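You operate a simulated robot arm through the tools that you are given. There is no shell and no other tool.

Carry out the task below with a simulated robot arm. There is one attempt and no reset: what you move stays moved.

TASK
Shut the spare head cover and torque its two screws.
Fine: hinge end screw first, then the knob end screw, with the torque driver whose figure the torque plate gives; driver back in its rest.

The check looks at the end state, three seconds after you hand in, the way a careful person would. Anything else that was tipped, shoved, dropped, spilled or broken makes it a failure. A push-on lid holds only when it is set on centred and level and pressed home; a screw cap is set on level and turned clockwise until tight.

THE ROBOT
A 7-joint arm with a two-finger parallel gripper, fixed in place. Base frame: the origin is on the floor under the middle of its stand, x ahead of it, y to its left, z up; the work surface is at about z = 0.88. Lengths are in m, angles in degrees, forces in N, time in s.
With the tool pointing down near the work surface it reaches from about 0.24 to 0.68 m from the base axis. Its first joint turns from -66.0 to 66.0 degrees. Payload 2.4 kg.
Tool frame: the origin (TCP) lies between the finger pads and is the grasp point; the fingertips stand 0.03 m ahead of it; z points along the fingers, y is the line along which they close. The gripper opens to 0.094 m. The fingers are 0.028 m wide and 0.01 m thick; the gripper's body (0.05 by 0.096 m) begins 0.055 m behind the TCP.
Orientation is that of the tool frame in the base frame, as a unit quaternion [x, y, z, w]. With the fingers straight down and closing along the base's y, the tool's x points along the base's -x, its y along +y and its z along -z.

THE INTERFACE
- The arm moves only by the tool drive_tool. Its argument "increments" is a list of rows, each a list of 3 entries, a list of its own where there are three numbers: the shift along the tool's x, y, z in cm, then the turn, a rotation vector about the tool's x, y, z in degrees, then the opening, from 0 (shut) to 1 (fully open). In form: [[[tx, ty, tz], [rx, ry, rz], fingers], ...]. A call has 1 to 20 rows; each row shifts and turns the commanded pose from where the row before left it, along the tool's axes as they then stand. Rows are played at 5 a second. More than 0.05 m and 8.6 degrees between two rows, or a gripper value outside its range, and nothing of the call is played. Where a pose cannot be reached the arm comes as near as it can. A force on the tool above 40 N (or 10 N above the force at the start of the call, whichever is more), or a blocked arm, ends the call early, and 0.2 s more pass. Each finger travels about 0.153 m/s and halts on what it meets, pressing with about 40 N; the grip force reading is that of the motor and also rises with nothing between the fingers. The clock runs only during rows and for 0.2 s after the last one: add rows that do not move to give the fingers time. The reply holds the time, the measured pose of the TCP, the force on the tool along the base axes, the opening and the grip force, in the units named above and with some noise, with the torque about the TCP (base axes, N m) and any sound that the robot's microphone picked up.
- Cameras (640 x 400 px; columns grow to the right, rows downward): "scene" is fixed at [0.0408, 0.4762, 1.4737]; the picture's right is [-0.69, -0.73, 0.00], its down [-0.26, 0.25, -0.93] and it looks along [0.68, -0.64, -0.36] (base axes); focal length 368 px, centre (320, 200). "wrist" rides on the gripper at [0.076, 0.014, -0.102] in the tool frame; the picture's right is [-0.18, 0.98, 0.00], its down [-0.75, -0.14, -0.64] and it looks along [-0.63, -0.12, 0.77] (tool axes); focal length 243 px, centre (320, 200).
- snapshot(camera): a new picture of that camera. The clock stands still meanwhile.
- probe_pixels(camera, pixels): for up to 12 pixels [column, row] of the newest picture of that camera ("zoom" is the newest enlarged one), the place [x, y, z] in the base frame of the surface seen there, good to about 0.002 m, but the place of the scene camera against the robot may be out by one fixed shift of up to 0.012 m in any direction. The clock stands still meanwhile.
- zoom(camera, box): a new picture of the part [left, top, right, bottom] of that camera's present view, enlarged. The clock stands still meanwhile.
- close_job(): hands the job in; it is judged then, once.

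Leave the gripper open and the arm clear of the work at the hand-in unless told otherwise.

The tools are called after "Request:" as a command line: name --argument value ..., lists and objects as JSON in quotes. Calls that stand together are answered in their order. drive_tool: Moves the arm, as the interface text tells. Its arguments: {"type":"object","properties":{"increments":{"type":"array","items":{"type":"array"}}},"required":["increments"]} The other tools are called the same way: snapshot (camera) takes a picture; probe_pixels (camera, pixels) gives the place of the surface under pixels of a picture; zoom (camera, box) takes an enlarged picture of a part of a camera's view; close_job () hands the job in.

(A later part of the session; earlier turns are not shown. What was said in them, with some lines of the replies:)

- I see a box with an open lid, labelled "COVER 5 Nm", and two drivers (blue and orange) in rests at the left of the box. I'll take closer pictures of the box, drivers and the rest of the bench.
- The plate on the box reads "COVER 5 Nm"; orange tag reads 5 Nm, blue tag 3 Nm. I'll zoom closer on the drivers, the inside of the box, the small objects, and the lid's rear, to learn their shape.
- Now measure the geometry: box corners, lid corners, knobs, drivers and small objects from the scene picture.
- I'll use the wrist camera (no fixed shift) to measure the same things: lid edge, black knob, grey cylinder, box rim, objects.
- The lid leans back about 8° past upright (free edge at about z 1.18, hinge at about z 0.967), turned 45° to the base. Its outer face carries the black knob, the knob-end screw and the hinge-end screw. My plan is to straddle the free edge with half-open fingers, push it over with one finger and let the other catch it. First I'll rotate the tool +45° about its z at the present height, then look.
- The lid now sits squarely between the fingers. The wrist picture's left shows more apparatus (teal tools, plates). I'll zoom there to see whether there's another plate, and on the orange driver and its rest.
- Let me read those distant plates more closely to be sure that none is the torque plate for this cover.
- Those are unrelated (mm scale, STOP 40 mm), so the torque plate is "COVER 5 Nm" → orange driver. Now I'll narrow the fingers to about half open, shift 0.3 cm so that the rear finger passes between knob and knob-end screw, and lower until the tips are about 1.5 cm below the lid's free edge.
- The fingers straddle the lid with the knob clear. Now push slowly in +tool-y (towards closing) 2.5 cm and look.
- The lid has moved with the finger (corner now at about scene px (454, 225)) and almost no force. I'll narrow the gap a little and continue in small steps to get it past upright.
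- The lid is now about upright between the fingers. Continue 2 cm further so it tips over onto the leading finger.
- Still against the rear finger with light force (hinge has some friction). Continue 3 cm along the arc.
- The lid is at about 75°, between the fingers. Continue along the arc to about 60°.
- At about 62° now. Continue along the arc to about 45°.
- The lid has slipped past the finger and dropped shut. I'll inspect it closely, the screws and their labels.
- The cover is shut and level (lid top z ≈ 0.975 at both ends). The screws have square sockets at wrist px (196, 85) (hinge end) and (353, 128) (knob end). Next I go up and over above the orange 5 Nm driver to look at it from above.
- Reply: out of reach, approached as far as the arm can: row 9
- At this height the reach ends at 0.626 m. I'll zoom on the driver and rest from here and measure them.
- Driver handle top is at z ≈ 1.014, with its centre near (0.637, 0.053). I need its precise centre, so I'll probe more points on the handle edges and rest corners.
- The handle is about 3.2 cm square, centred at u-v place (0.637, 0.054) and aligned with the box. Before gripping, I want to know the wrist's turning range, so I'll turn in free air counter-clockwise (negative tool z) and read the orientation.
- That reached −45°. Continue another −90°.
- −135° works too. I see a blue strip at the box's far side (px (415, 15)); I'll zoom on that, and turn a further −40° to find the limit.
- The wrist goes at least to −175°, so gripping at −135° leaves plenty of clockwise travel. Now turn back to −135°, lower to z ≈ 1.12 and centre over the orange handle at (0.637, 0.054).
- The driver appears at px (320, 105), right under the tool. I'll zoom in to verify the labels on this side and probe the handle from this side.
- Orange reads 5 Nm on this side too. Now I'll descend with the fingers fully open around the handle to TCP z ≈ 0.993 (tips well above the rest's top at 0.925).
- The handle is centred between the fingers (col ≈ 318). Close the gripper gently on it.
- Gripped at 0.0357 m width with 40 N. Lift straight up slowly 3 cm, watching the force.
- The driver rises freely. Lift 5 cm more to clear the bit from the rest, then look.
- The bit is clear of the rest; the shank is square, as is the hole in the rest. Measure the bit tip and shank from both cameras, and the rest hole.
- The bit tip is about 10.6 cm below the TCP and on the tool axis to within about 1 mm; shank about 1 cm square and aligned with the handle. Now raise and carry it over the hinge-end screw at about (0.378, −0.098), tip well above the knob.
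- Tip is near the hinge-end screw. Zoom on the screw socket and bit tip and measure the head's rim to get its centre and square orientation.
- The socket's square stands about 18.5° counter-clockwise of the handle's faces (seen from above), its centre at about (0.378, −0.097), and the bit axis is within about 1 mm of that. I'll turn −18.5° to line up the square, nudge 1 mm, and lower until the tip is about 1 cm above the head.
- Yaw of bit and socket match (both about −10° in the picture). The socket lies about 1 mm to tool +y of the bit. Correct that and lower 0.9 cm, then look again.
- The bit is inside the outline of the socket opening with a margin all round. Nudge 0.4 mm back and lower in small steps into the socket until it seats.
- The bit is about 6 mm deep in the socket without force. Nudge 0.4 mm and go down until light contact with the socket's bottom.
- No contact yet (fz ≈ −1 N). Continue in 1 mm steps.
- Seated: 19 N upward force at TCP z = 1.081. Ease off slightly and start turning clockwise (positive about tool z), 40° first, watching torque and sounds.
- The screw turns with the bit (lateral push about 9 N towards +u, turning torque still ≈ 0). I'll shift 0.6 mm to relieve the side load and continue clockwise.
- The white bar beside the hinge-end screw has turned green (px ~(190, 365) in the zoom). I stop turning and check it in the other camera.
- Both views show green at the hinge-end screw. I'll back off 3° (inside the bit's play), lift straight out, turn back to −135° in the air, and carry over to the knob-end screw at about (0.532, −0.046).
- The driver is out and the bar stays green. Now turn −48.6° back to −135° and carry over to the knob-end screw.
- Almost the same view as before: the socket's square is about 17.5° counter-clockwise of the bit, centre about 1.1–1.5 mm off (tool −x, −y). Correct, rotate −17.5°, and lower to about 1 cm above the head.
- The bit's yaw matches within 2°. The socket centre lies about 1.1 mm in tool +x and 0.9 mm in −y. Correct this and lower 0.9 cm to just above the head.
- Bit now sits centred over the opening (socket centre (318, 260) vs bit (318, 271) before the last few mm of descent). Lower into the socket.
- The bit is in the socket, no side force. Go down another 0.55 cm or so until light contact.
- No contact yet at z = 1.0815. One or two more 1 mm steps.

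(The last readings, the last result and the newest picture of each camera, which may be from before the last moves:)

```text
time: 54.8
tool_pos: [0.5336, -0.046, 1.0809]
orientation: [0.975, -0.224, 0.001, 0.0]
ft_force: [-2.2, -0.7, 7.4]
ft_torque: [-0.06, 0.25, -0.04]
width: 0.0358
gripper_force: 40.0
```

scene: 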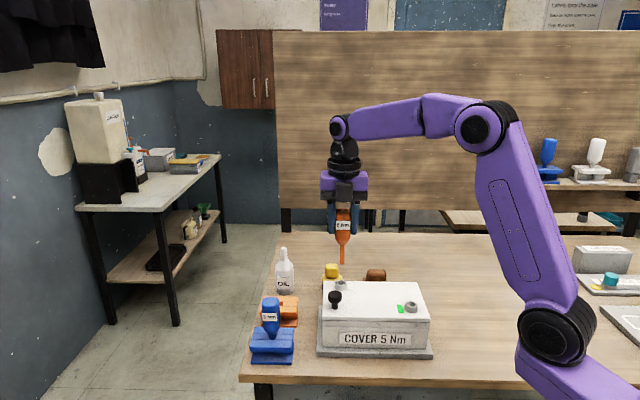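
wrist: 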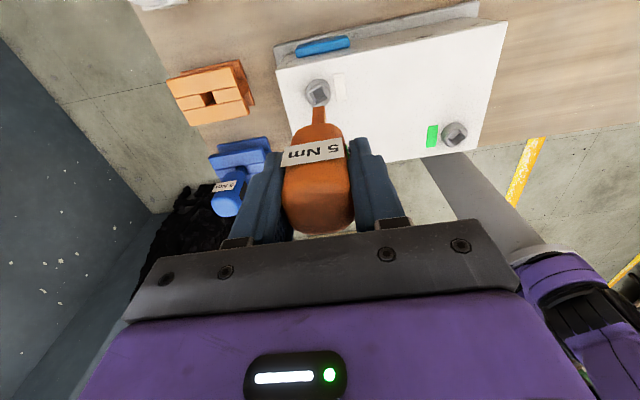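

Seated with 7 N. Turn clockwise 40°, then look.

Request:
drive_tool --increments '[[[0, 0, -0.03], [0, 0, 0], 0.2], [[0, 0, 0], [0, 0, 5], 0.2], [[0, 0, 0], [0, 0, 5], 0.2], [[0, 0, 0], [0, 0, 5], 0.2], [[0, 0, 0], [0, 0, 5], 0.2], [[0, 0, 0], [0, 0, 5], 0.2], [[0, 0, 0], [0, 0, 5], 0.2], [[0, 0, 0], [0, 0, 5], 0.2], [[0, 0, 0], [0, 0, 5], 0.2]]'

Request:
zoom --camera "wrist" --box '[285, 65, 355, 135]'

Request:
zoom --camera "scene" --box '[310, 250, 440, 345]'

```text
time: 56.8
tool_pos: [0.5345, -0.0459, 1.0824]
orientation: [0.838, -0.545, 0.001, 0.0]
ft_force: [5.0, 0.6, -3.5]
ft_torque: [-0.11, -0.51, 0.02]
width: 0.0359
gripper_force: 40.0
```

```text
5.71 times, centred on (320, 100) of wrist
```

zoom: 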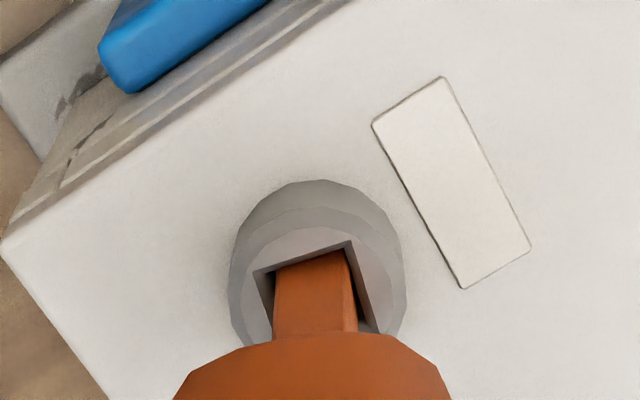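

```text
4.21 times, centred on (375, 298) of scene
```

zoom: 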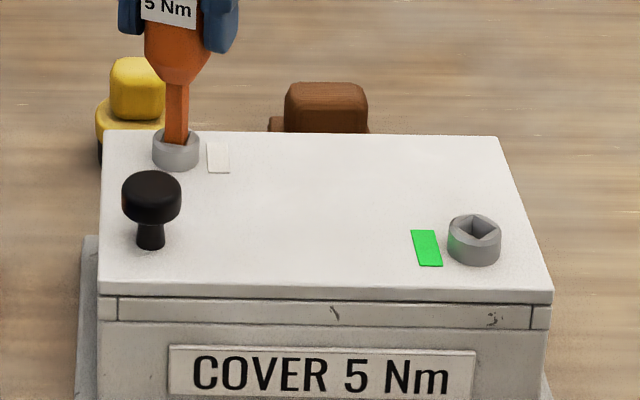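

The screw follows the bit. Continue clockwise 15°.

Request:
drive_tool --increments '[[[0, 0, 0.03], [0, 0, 5], 0.2], [[0, 0, 0], [0, 0, 5], 0.2], [[0, 0, 0], [0, 0, 5], 0.2], [[0, 0, 0], [0, 0, 0], 0.2]]'

Request:
zoom --camera "wrist" --box '[285, 65, 355, 135]'

```text
time: 57.8
tool_pos: [0.5349, -0.0458, 1.0805]
orientation: [0.76, -0.65, 0.001, -0.001]
ft_force: [4.6, 0.3, 2.0]
ft_torque: [-0.05, -0.43, 0.04]
width: 0.0357
gripper_force: 40.1
```

```text
5.71 times, centred on (320, 100) of wrist
```

zoom: 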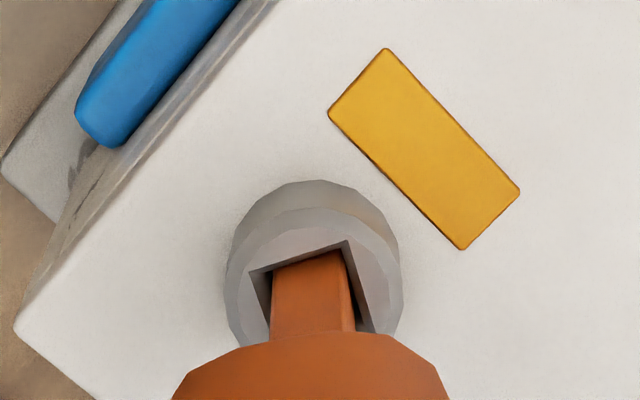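

The knob-end bar has turned amber – part way. Continue clockwise in 5° steps until it's green.

Request:
drive_tool --increments '[[[0, 0, 0], [0, 0, 5], 0.2], [[0, 0, 0], [0, 0, 0], 0.2]]'

Request:
zoom --camera "wrist" --box '[285, 65, 355, 135]'

Request:
zoom --camera "scene" --box '[310, 250, 440, 345]'

```text
time: 58.4
tool_pos: [0.5346, -0.0459, 1.0821]
orientation: [0.732, -0.682, 0.0, 0.0]
ft_force: [5.2, 0.9, 3.7]
ft_torque: [-0.01, -0.43, 0.06]
width: 0.0357
gripper_force: 40.4
```

```text
5.71 times, centred on (320, 100) of wrist
```

zoom: 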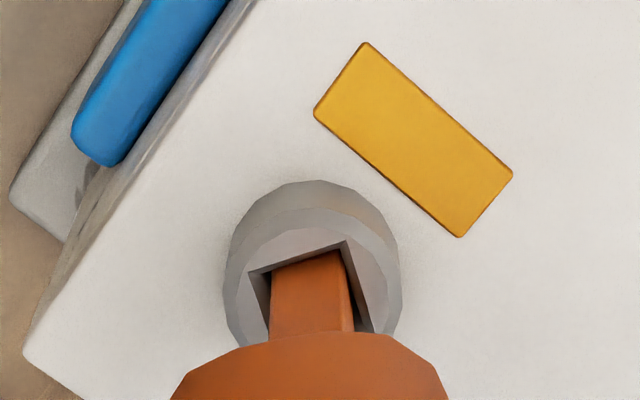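

```text
4.21 times, centred on (375, 298) of scene
```

zoom: 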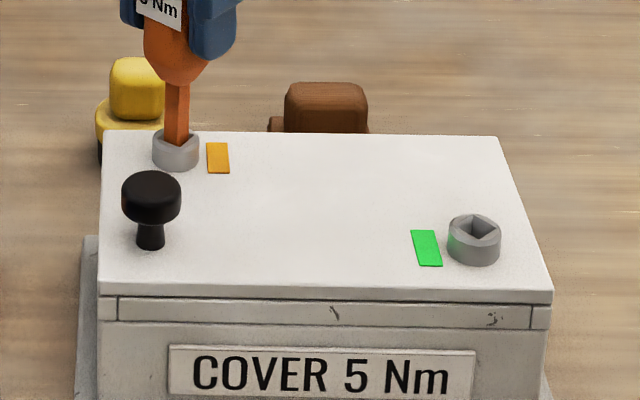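

Still amber after 60°. Another 5°.

Request:
drive_tool --increments '[[[0, 0, 0], [0, 0, 5], 0.2], [[0, 0, 0], [0, 0, 0], 0.2]]'

Request:
zoom --camera "scene" --box '[310, 250, 440, 345]'

```text
time: 59.0
tool_pos: [0.5345, -0.0458, 1.0809]
orientation: [-0.701, 0.713, 0.0, 0.0]
ft_force: [5.2, 1.6, 7.2]
ft_torque: [0.14, -0.46, 0.05]
width: 0.0357
gripper_force: 39.7
```

```text
4.21 times, centred on (375, 298) of scene
```

zoom: 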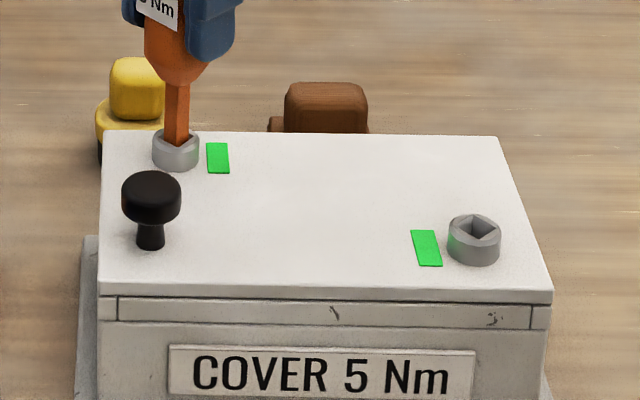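

Both bars are green now. Back off 3° within the play and lift straight out.

Request:
drive_tool --increments '[[[0, 0, 0], [0, 0, -3], 0.2], [[0, 0, -0.5], [0, 0, 0], 0.2], [[0, 0, -0.8], [0, 0, 0], 0.2], [[0, 0, -1.2], [0, 0, 0], 0.2], [[0, 0, -1.8], [0, 0, 0], 0.2], [[0, 0, -2], [0, 0, 0], 0.2], [[0, 0, 0], [0, 0, 0], 0.2]]'

Request:
zoom --camera "scene" --box '[230, 190, 460, 365]'

Request:
snapshot --camera "wrist"

```text
time: 60.6
tool_pos: [0.5332, -0.0473, 1.1446]
orientation: [0.72, -0.694, 0.0, 0.0]
ft_force: [0.1, 0.4, -1.4]
ft_torque: [0.02, 0.05, -0.01]
width: 0.036
gripper_force: 40.3
```

```text
2.29 times, centred on (345, 278) of scene
```

zoom: 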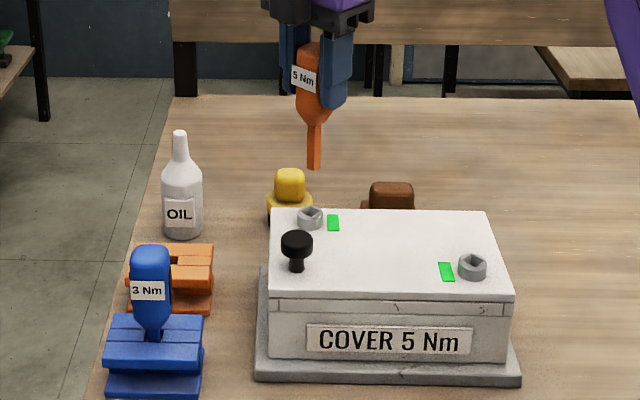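

```text
taken
```

wrist: 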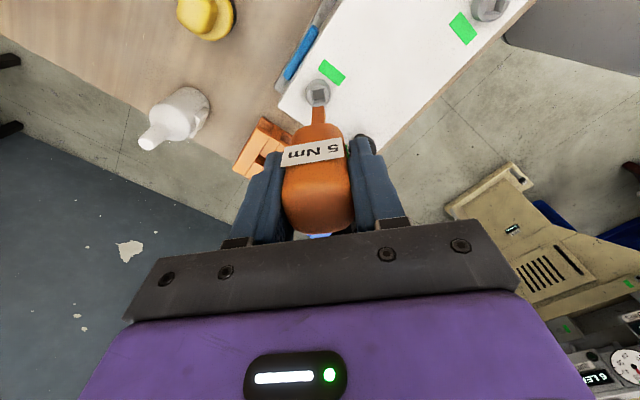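

Both bars stay green. Now turn −43° back to −135°, and carry the driver out over its orange rest at (0.637, 0.0535), arriving at the same hover height (z ≈ 1.075) as after the lift.

Request:
drive_tool --increments '[[[0, 0, 0], [0, 0, -7.15], 0.2], [[0, 0, 0], [0, 0, -7.15], 0.2], [[0, 0, 0], [0, 0, -7.15], 0.2], [[0, 0, 0], [0, 0, -7.15], 0.2], [[0, 0, 0], [0, 0, -7.15], 0.2], [[0, 0, 0], [0, 0, -7.15], 0.2], [[0, -2.5, 0], [0, 0, 0], 0.2], [[0, -2.5, 0], [0, 0, 0], 0.2], [[0, -2.5, 0], [0, 0, 0], 0.2], [[0.1, -2.4, 1.5], [0, 0, 0], 0.2], [[0.1, -2.3, 2], [0, 0, 0], 0.2], [[0, -1.2, 2], [0, 0, 0], 0.2], [[0, -1.0, 0.5], [0, 0, 0], 0.2], [[0, 0, 0], [0, 0, 0], 0.2], [[0, 0, 0], [0, 0, 0], 0.2]]'

Request:
snapshot --camera "wrist"

Request:
zoom --camera "wrist" --box '[265, 45, 375, 145]'

Request:
zoom --camera "scene" --box '[240, 170, 340, 320]'

```text
time: 63.8
tool_pos: [0.6377, 0.0537, 1.0825]
orientation: [0.924, -0.383, 0.0, 0.0]
ft_force: [0.4, -1.7, -0.4]
ft_torque: [0.0, -0.04, 0.0]
width: 0.0357
gripper_force: 40.2
```

```text
taken
```

wrist: 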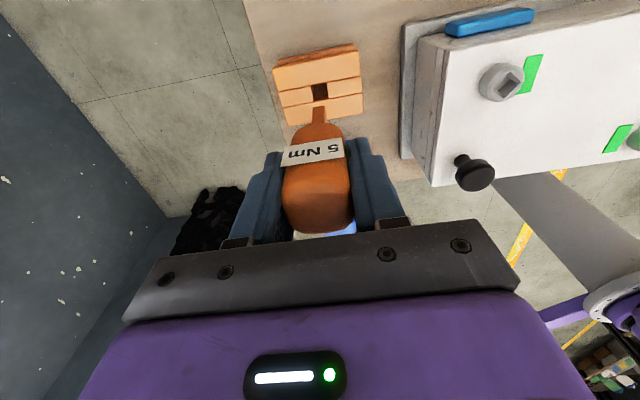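

```text
4.00 times, centred on (320, 95) of wrist
```

zoom: 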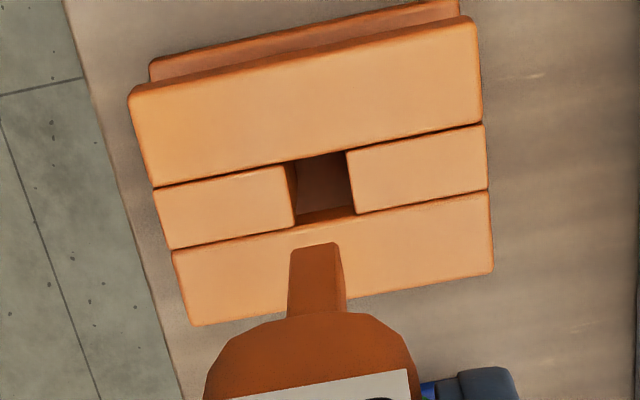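

```text
2.67 times, centred on (290, 245) of scene
```

zoom: 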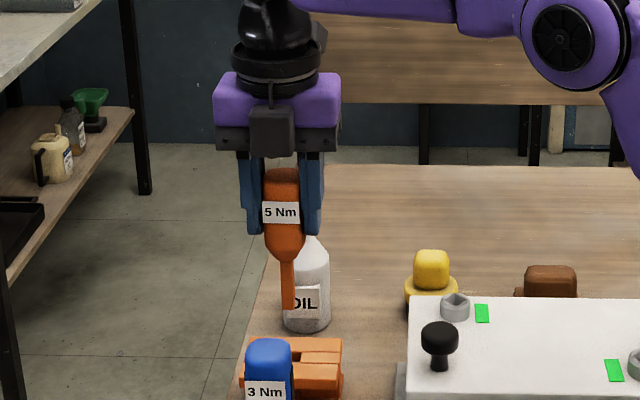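

The driver hasn't moved in the grip, and the hole sits within half a mm of where it was just after lifting. Lower 4.5 cm to just above the hole and check.

Request:
drive_tool --increments '[[[0, -0.03, 0.8], [0, 0, 0], 0.2], [[0, 0, 1], [0, 0, 0], 0.2], [[0, 0, 1], [0, 0, 0], 0.2], [[0, 0, 1], [0, 0, 0], 0.2], [[0, 0, 0.7], [0, 0, 0], 0.2], [[0, 0, 0], [0, 0, 0], 0.2], [[0, 0, 0], [0, 0, 0], 0.2]]'

Request:
zoom --camera "wrist" --box '[265, 45, 375, 145]'

Request:
zoom --camera "scene" --box '[240, 230, 320, 340]'

```text
time: 65.4
tool_pos: [0.6368, 0.0558, 1.0388]
orientation: [0.924, -0.383, 0.0, 0.0]
ft_force: [0.2, 0.5, -1.3]
ft_torque: [0.03, -0.01, 0.0]
width: 0.0358
gripper_force: 39.7
```

```text
4.00 times, centred on (320, 95) of wrist
```

zoom: 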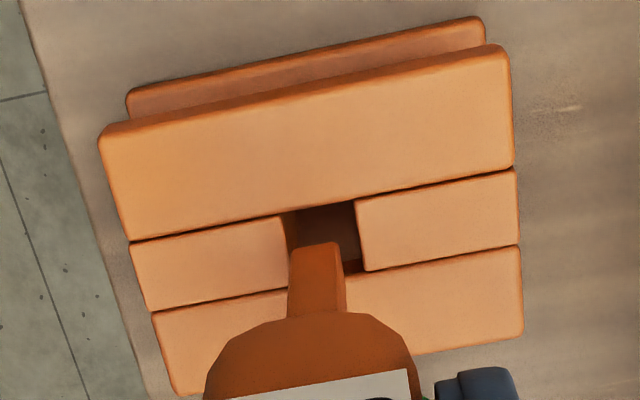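

```text
3.64 times, centred on (280, 285) of scene
```

zoom: 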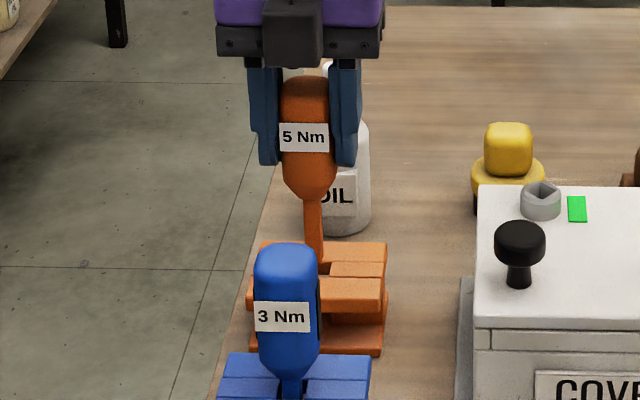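

Compared with the hole outline in this closer view, the bit is about 2–3 mm to the near side (tool −x) of the hole's middle (hole centre at zoom (323, 242)). Shift +2 mm in tool x and +1 mm in y, then look again.

Request:
drive_tool --increments '[[[0.2, 0.1, 0], [0, 0, 0], 0.2], [[0, 0, 0.4], [0, 0, 0], 0.2], [[0, 0, 0], [0, 0, 0], 0.2], [[0, 0, 0], [0, 0, 0], 0.2]]'

Request:
zoom --camera "wrist" --box '[285, 65, 355, 135]'

Request:
zoom --camera "scene" --box '[250, 250, 310, 330]'

```text
time: 66.4
tool_pos: [0.638, 0.0529, 1.0346]
orientation: [0.924, -0.383, 0.0, -0.001]
ft_force: [-0.1, 0.2, -1.1]
ft_torque: [0.0, 0.0, -0.02]
width: 0.0359
gripper_force: 40.2
```

```text
5.71 times, centred on (320, 100) of wrist
```

zoom: 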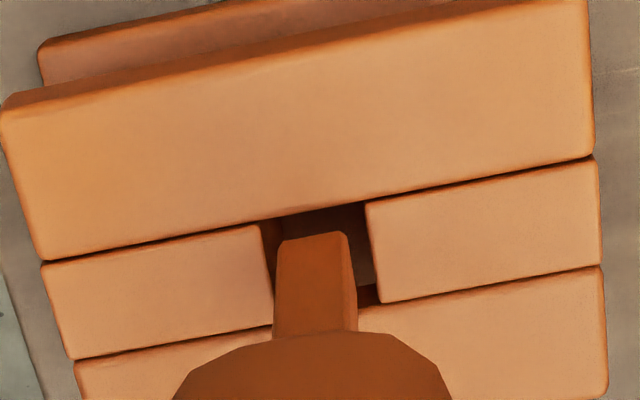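

```text
5.00 times, centred on (280, 290) of scene
```

zoom: 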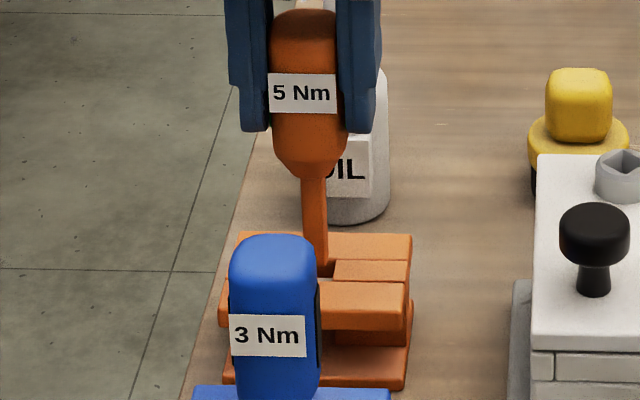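

Now the bit is centred over the hole ((318, 271) vs hole (321, 269)). Lower it 3.6 cm into the rest, watching the force.

Request:
drive_tool --increments '[[[0, 0, 0.5], [0, 0, 0], 0.2], [[0, 0, 0.5], [0, 0, 0], 0.2], [[0, 0, 0.7], [0, 0, 0], 0.2], [[0, 0, 0.7], [0, 0, 0], 0.2], [[0, 0, 0.7], [0, 0, 0], 0.2], [[0, 0, 0.5], [0, 0, 0], 0.2], [[0, 0, 0], [0, 0, 0], 0.2]]'

Request:
zoom --camera "scene" --box '[240, 240, 320, 350]'

Request:
snapshot --camera "wrist"

```text
time: 68.0
tool_pos: [0.6389, 0.0524, 1.0]
orientation: [0.924, -0.383, 0.0, 0.0]
ft_force: [-0.1, 0.3, -0.9]
ft_torque: [0.0, -0.01, 0.03]
width: 0.0359
gripper_force: 39.8
```

```text
3.64 times, centred on (280, 295) of scene
```

zoom: 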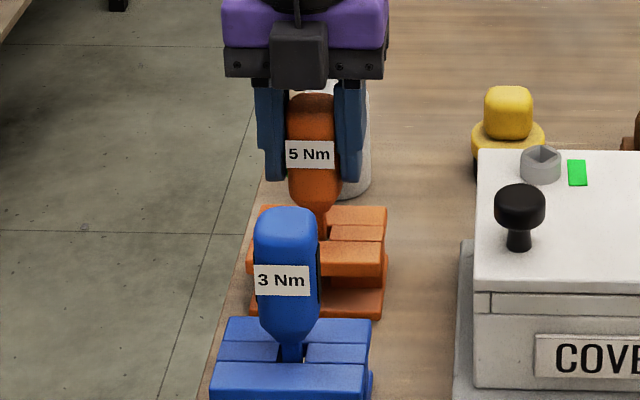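

```text
taken
```

wrist: 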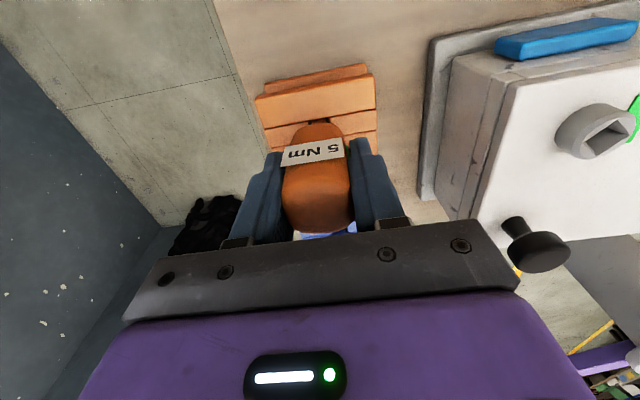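

It slid in without force; TCP z = 1.000, the original rested height was 0.9935. Lower the last 6–7 mm in small steps until light contact.

Request:
drive_tool --increments '[[[0, 0, 0.2], [0, 0, 0], 0.2], [[0, 0, 0.2], [0, 0, 0], 0.2], [[0, 0, 0.15], [0, 0, 0], 0.2], [[0, 0, 0.1], [0, 0, 0], 0.2], [[0, 0, 0], [0, 0, 0], 0.2]]'

```text
time: 69.2
tool_pos: [0.638, 0.0515, 0.9924]
orientation: [0.924, -0.382, 0.001, 0.0]
ft_force: [-3.6, -1.9, 14.5]
ft_torque: [-0.16, 0.38, 0.0]
width: 0.0359
gripper_force: 40.2
```

Bottomed out (14.5 N). Ease up 0.8 mm, check the force, and look before opening.

Request:
drive_tool --increments '[[[0, 0, -0.08], [0, 0, 0], 0.2], [[0, 0, 0], [0, 0, 0], 0.2]]'

Request:
zoom --camera "scene" --box '[240, 240, 320, 350]'

Request:
zoom --camera "wrist" --box '[240, 50, 400, 240]'

```text
time: 69.8
tool_pos: [0.6384, 0.0527, 0.993]
orientation: [0.924, -0.382, 0.002, 0.0]
ft_force: [-0.4, -2.4, 14.4]
ft_torque: [-0.22, 0.01, 0.01]
width: 0.0356
gripper_force: 40.0
```

```text
3.64 times, centred on (280, 295) of scene
```

zoom: 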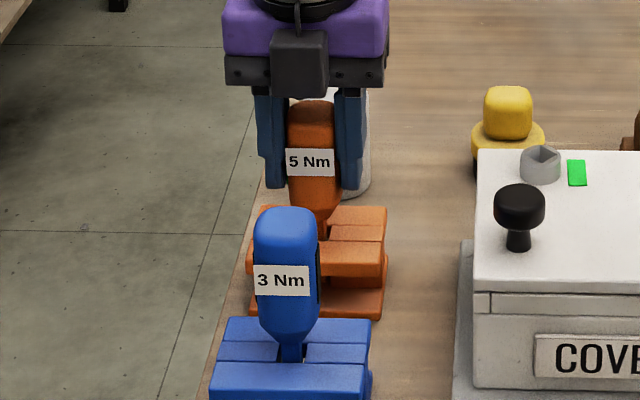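

```text
2.11 times, centred on (320, 145) of wrist
```

zoom: 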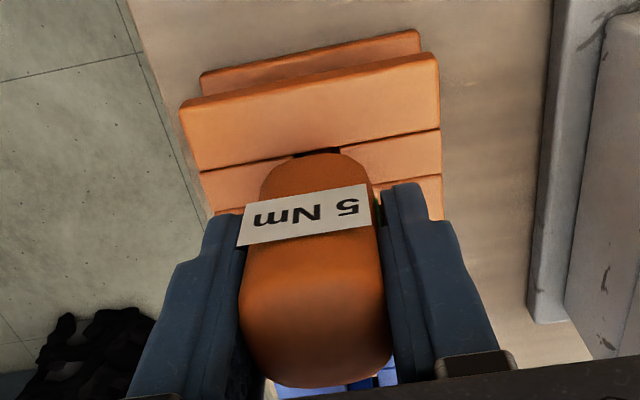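

Force still 14 N; ease up a bit more, then open the fingers slowly.

Request:
drive_tool --increments '[[[0, 0, -0.07], [0, 0, 0], 0.2], [[0, 0, 0], [0, 0, 0], 0.2]]'

```text
time: 70.4
tool_pos: [0.6389, 0.051, 0.9929]
orientation: [0.924, -0.382, 0.0, 0.0]
ft_force: [3.7, -1.2, 5.6]
ft_torque: [-0.08, -0.3, 0.01]
width: 0.0358
gripper_force: 40.0
```

Down to 5.6 N. Ease 0.3 mm more and open slowly.

Request:
drive_tool --increments '[[[0, 0, -0.03], [0, 0, 0], 0.2], [[0, 0, 0], [0, 0, 0], 0.38], [[0, 0, 0], [0, 0, 0], 0.4], [[0, 0, 0], [0, 0, 0], 0.43], [[0, 0, 0], [0, 0, 0], 0.48], [[0, 0, 0], [0, 0, 0], 0.55], [[0, 0, 0], [0, 0, 0], 0.7], [[0, 0, 0], [0, 0, 0], 0.85], [[0, 0, 0], [0, 0, 0], 1], [[0, 0, 0], [0, 0, 0], 1]]'

Request:
snapshot --camera "wrist"

Request:
zoom --camera "scene" --box '[240, 240, 320, 350]'

```text
time: 72.6
tool_pos: [0.6389, 0.0531, 0.9931]
orientation: [0.924, -0.383, 0.001, 0.0]
ft_force: [-0.1, 0.5, 0.7]
ft_torque: [0.0, 0.03, 0.0]
width: 0.0942
gripper_force: 0.1
```

```text
taken
```

wrist: 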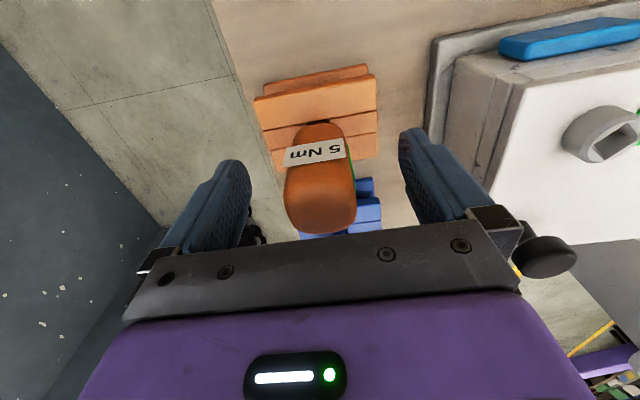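

```text
3.64 times, centred on (280, 295) of scene
```

zoom: 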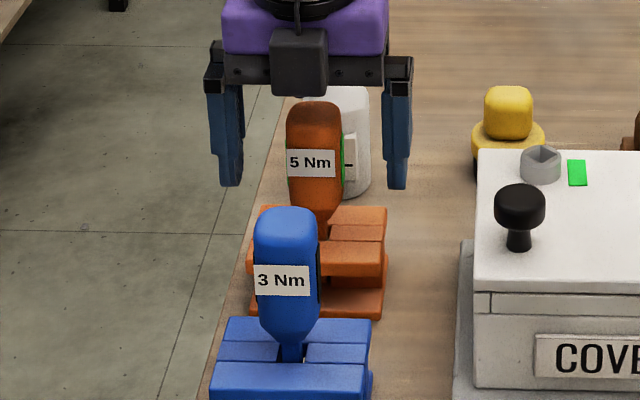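

The driver stands upright in its rest and its display shows green. Raise straight up, clear of the handle.

Request:
drive_tool --increments '[[[0, 0, -1], [0, 0, 0], 1], [[0, 0, -2], [0, 0, 0], 1], [[0, 0, -2], [0, 0, 0], 1], [[0, 0, -2], [0, 0, 0], 1], [[0, 0, -2], [0, 0, 0], 1], [[0, 0, -2], [0, 0, 0], 1], [[0, 0, -2], [0, 0, 0], 1], [[0, 0, 0], [0, 0, 0], 1]]'

Request:
snapshot --camera "scene"

Request:
snapshot --camera "wrist"

Request:
zoom --camera "scene" --box '[235, 235, 445, 375]'

Request:
zoom --camera "wrist" --box '[240, 0, 640, 220]'

```text
time: 74.4
tool_pos: [0.6384, 0.0522, 1.1237]
orientation: [0.924, -0.383, 0.0, 0.0]
ft_force: [0.1, -0.6, -0.7]
ft_torque: [-0.02, 0.0, -0.01]
width: 0.0941
gripper_force: 0.0
```

```text
taken
```

scene: 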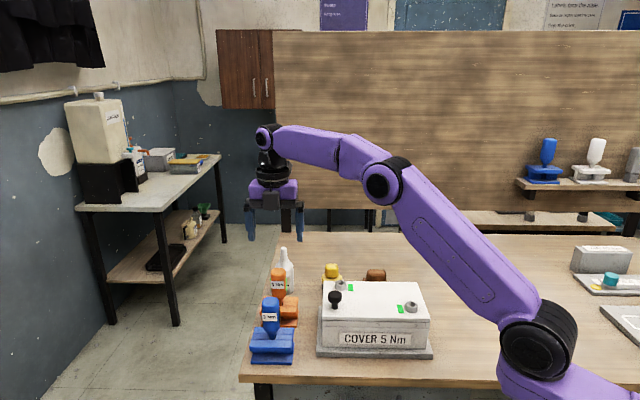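

```text
taken
```

wrist: 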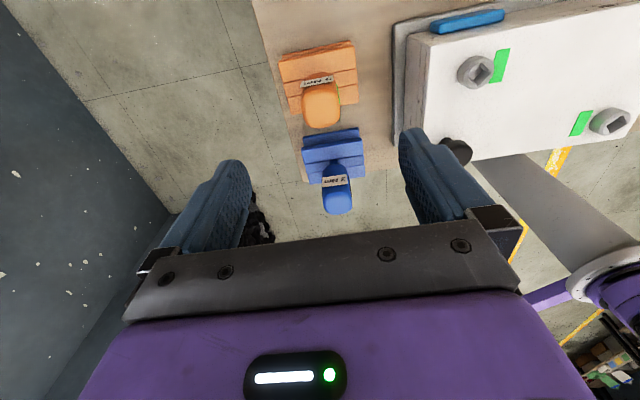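

```text
2.86 times, centred on (340, 305) of scene
```

zoom: 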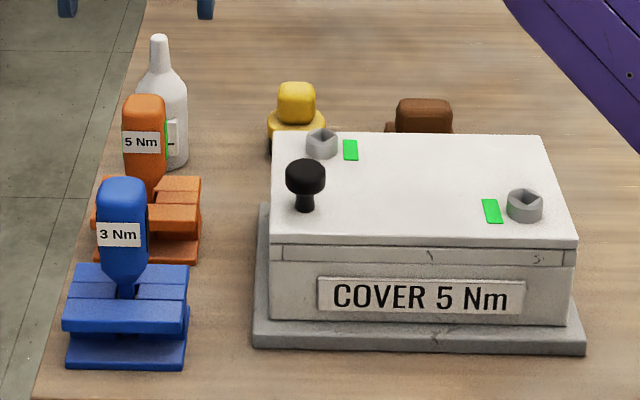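

```text
1.60 times, centred on (440, 110) of wrist
```

zoom: 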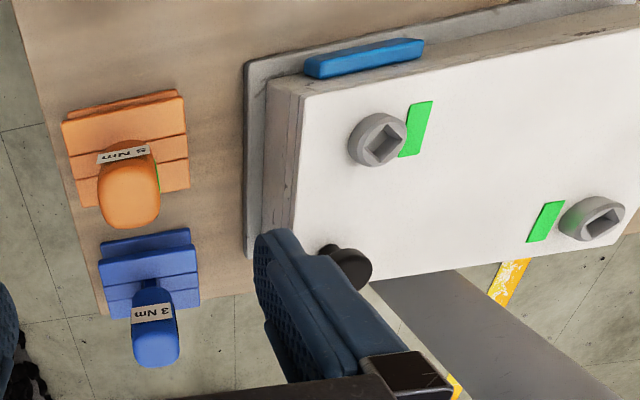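

Everything is in place: cover shut, both bars green, 5 Nm driver in its rest, and the other objects undisturbed. Now pull the arm back and up, clear of the work, gripper open.

Request:
drive_tool --increments '[[[0, 1, -1], [0, 0, 0], 1], [[0, 2, -1], [0, 0, 0], 1], [[0, 2.5, -1], [0, 0, 0], 1], [[-0.3, 2.5, -1], [0, 0, 0], 1], [[-0.3, 2.5, -1], [0, 0, 0], 1], [[-0.4, 2.5, -1.5], [0, 0, 0], 1], [[-0.4, 2.5, -1.5], [0, 0, 0], 1], [[-0.5, 2.5, -1.5], [0, 0, 0], 1], [[-0.5, 2.5, -1.5], [0, 0, 0], 1], [[-0.5, 2.5, -1], [0, 0, 0], 1], [[-0.5, 2.5, -1], [0, 0, 0], 1], [[-0.5, 2.5, -1], [0, 0, 0], 1], [[-0.5, 2.5, 0], [0, 0, 0], 1], [[-0.5, 2.5, 0], [0, 0, 0], 1], [[0, 0, 0], [0, 0, 0], 1]]'

Request:
snapshot --camera "scene"

Request:
zoom --camera "scene" --box '[235, 235, 445, 375]'

```text
time: 77.6
tool_pos: [0.3689, -0.1458, 1.2632]
orientation: [0.924, -0.383, 0.0, 0.001]
ft_force: [-0.6, 0.5, -0.4]
ft_torque: [0.01, -0.05, -0.01]
width: 0.0942
gripper_force: 0.0
```

```text
taken
```

scene: 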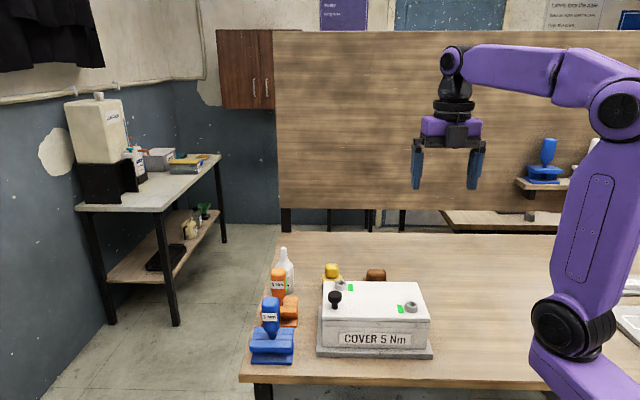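

```text
2.86 times, centred on (340, 305) of scene
```

zoom: 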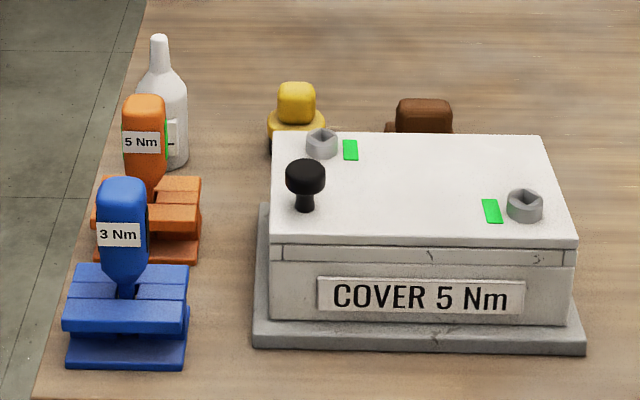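

The arm is clear with the gripper open. The cover is shut, both screw bars are green, and the orange 5 Nm driver stands upright in its rest. Nothing else looks disturbed, so I'm handing in.

Request:
close_job

```text
The job is handed in.
```

The cover is shut and both screws are torqued with the orange 5 Nm driver. I did the hinge end screw first, then the knob end screw. The plate on the box reads "COVER 5 Nm", and the bar beside each screw turned green and stayed green.

- **Lid:** I lowered it between the fingers for most of the way, but it slipped past them and dropped shut from roughly 60°. It sits level, and no sound or damage showed afterwards.
- **Driver:** it is back in its rest, standing upright.
- **Everything else:** the 3 Nm driver, oil bottle and other items look as they did at the start. The arm is clear of the work with the gripper open.

The job is handed in; I have not seen the result of the check.
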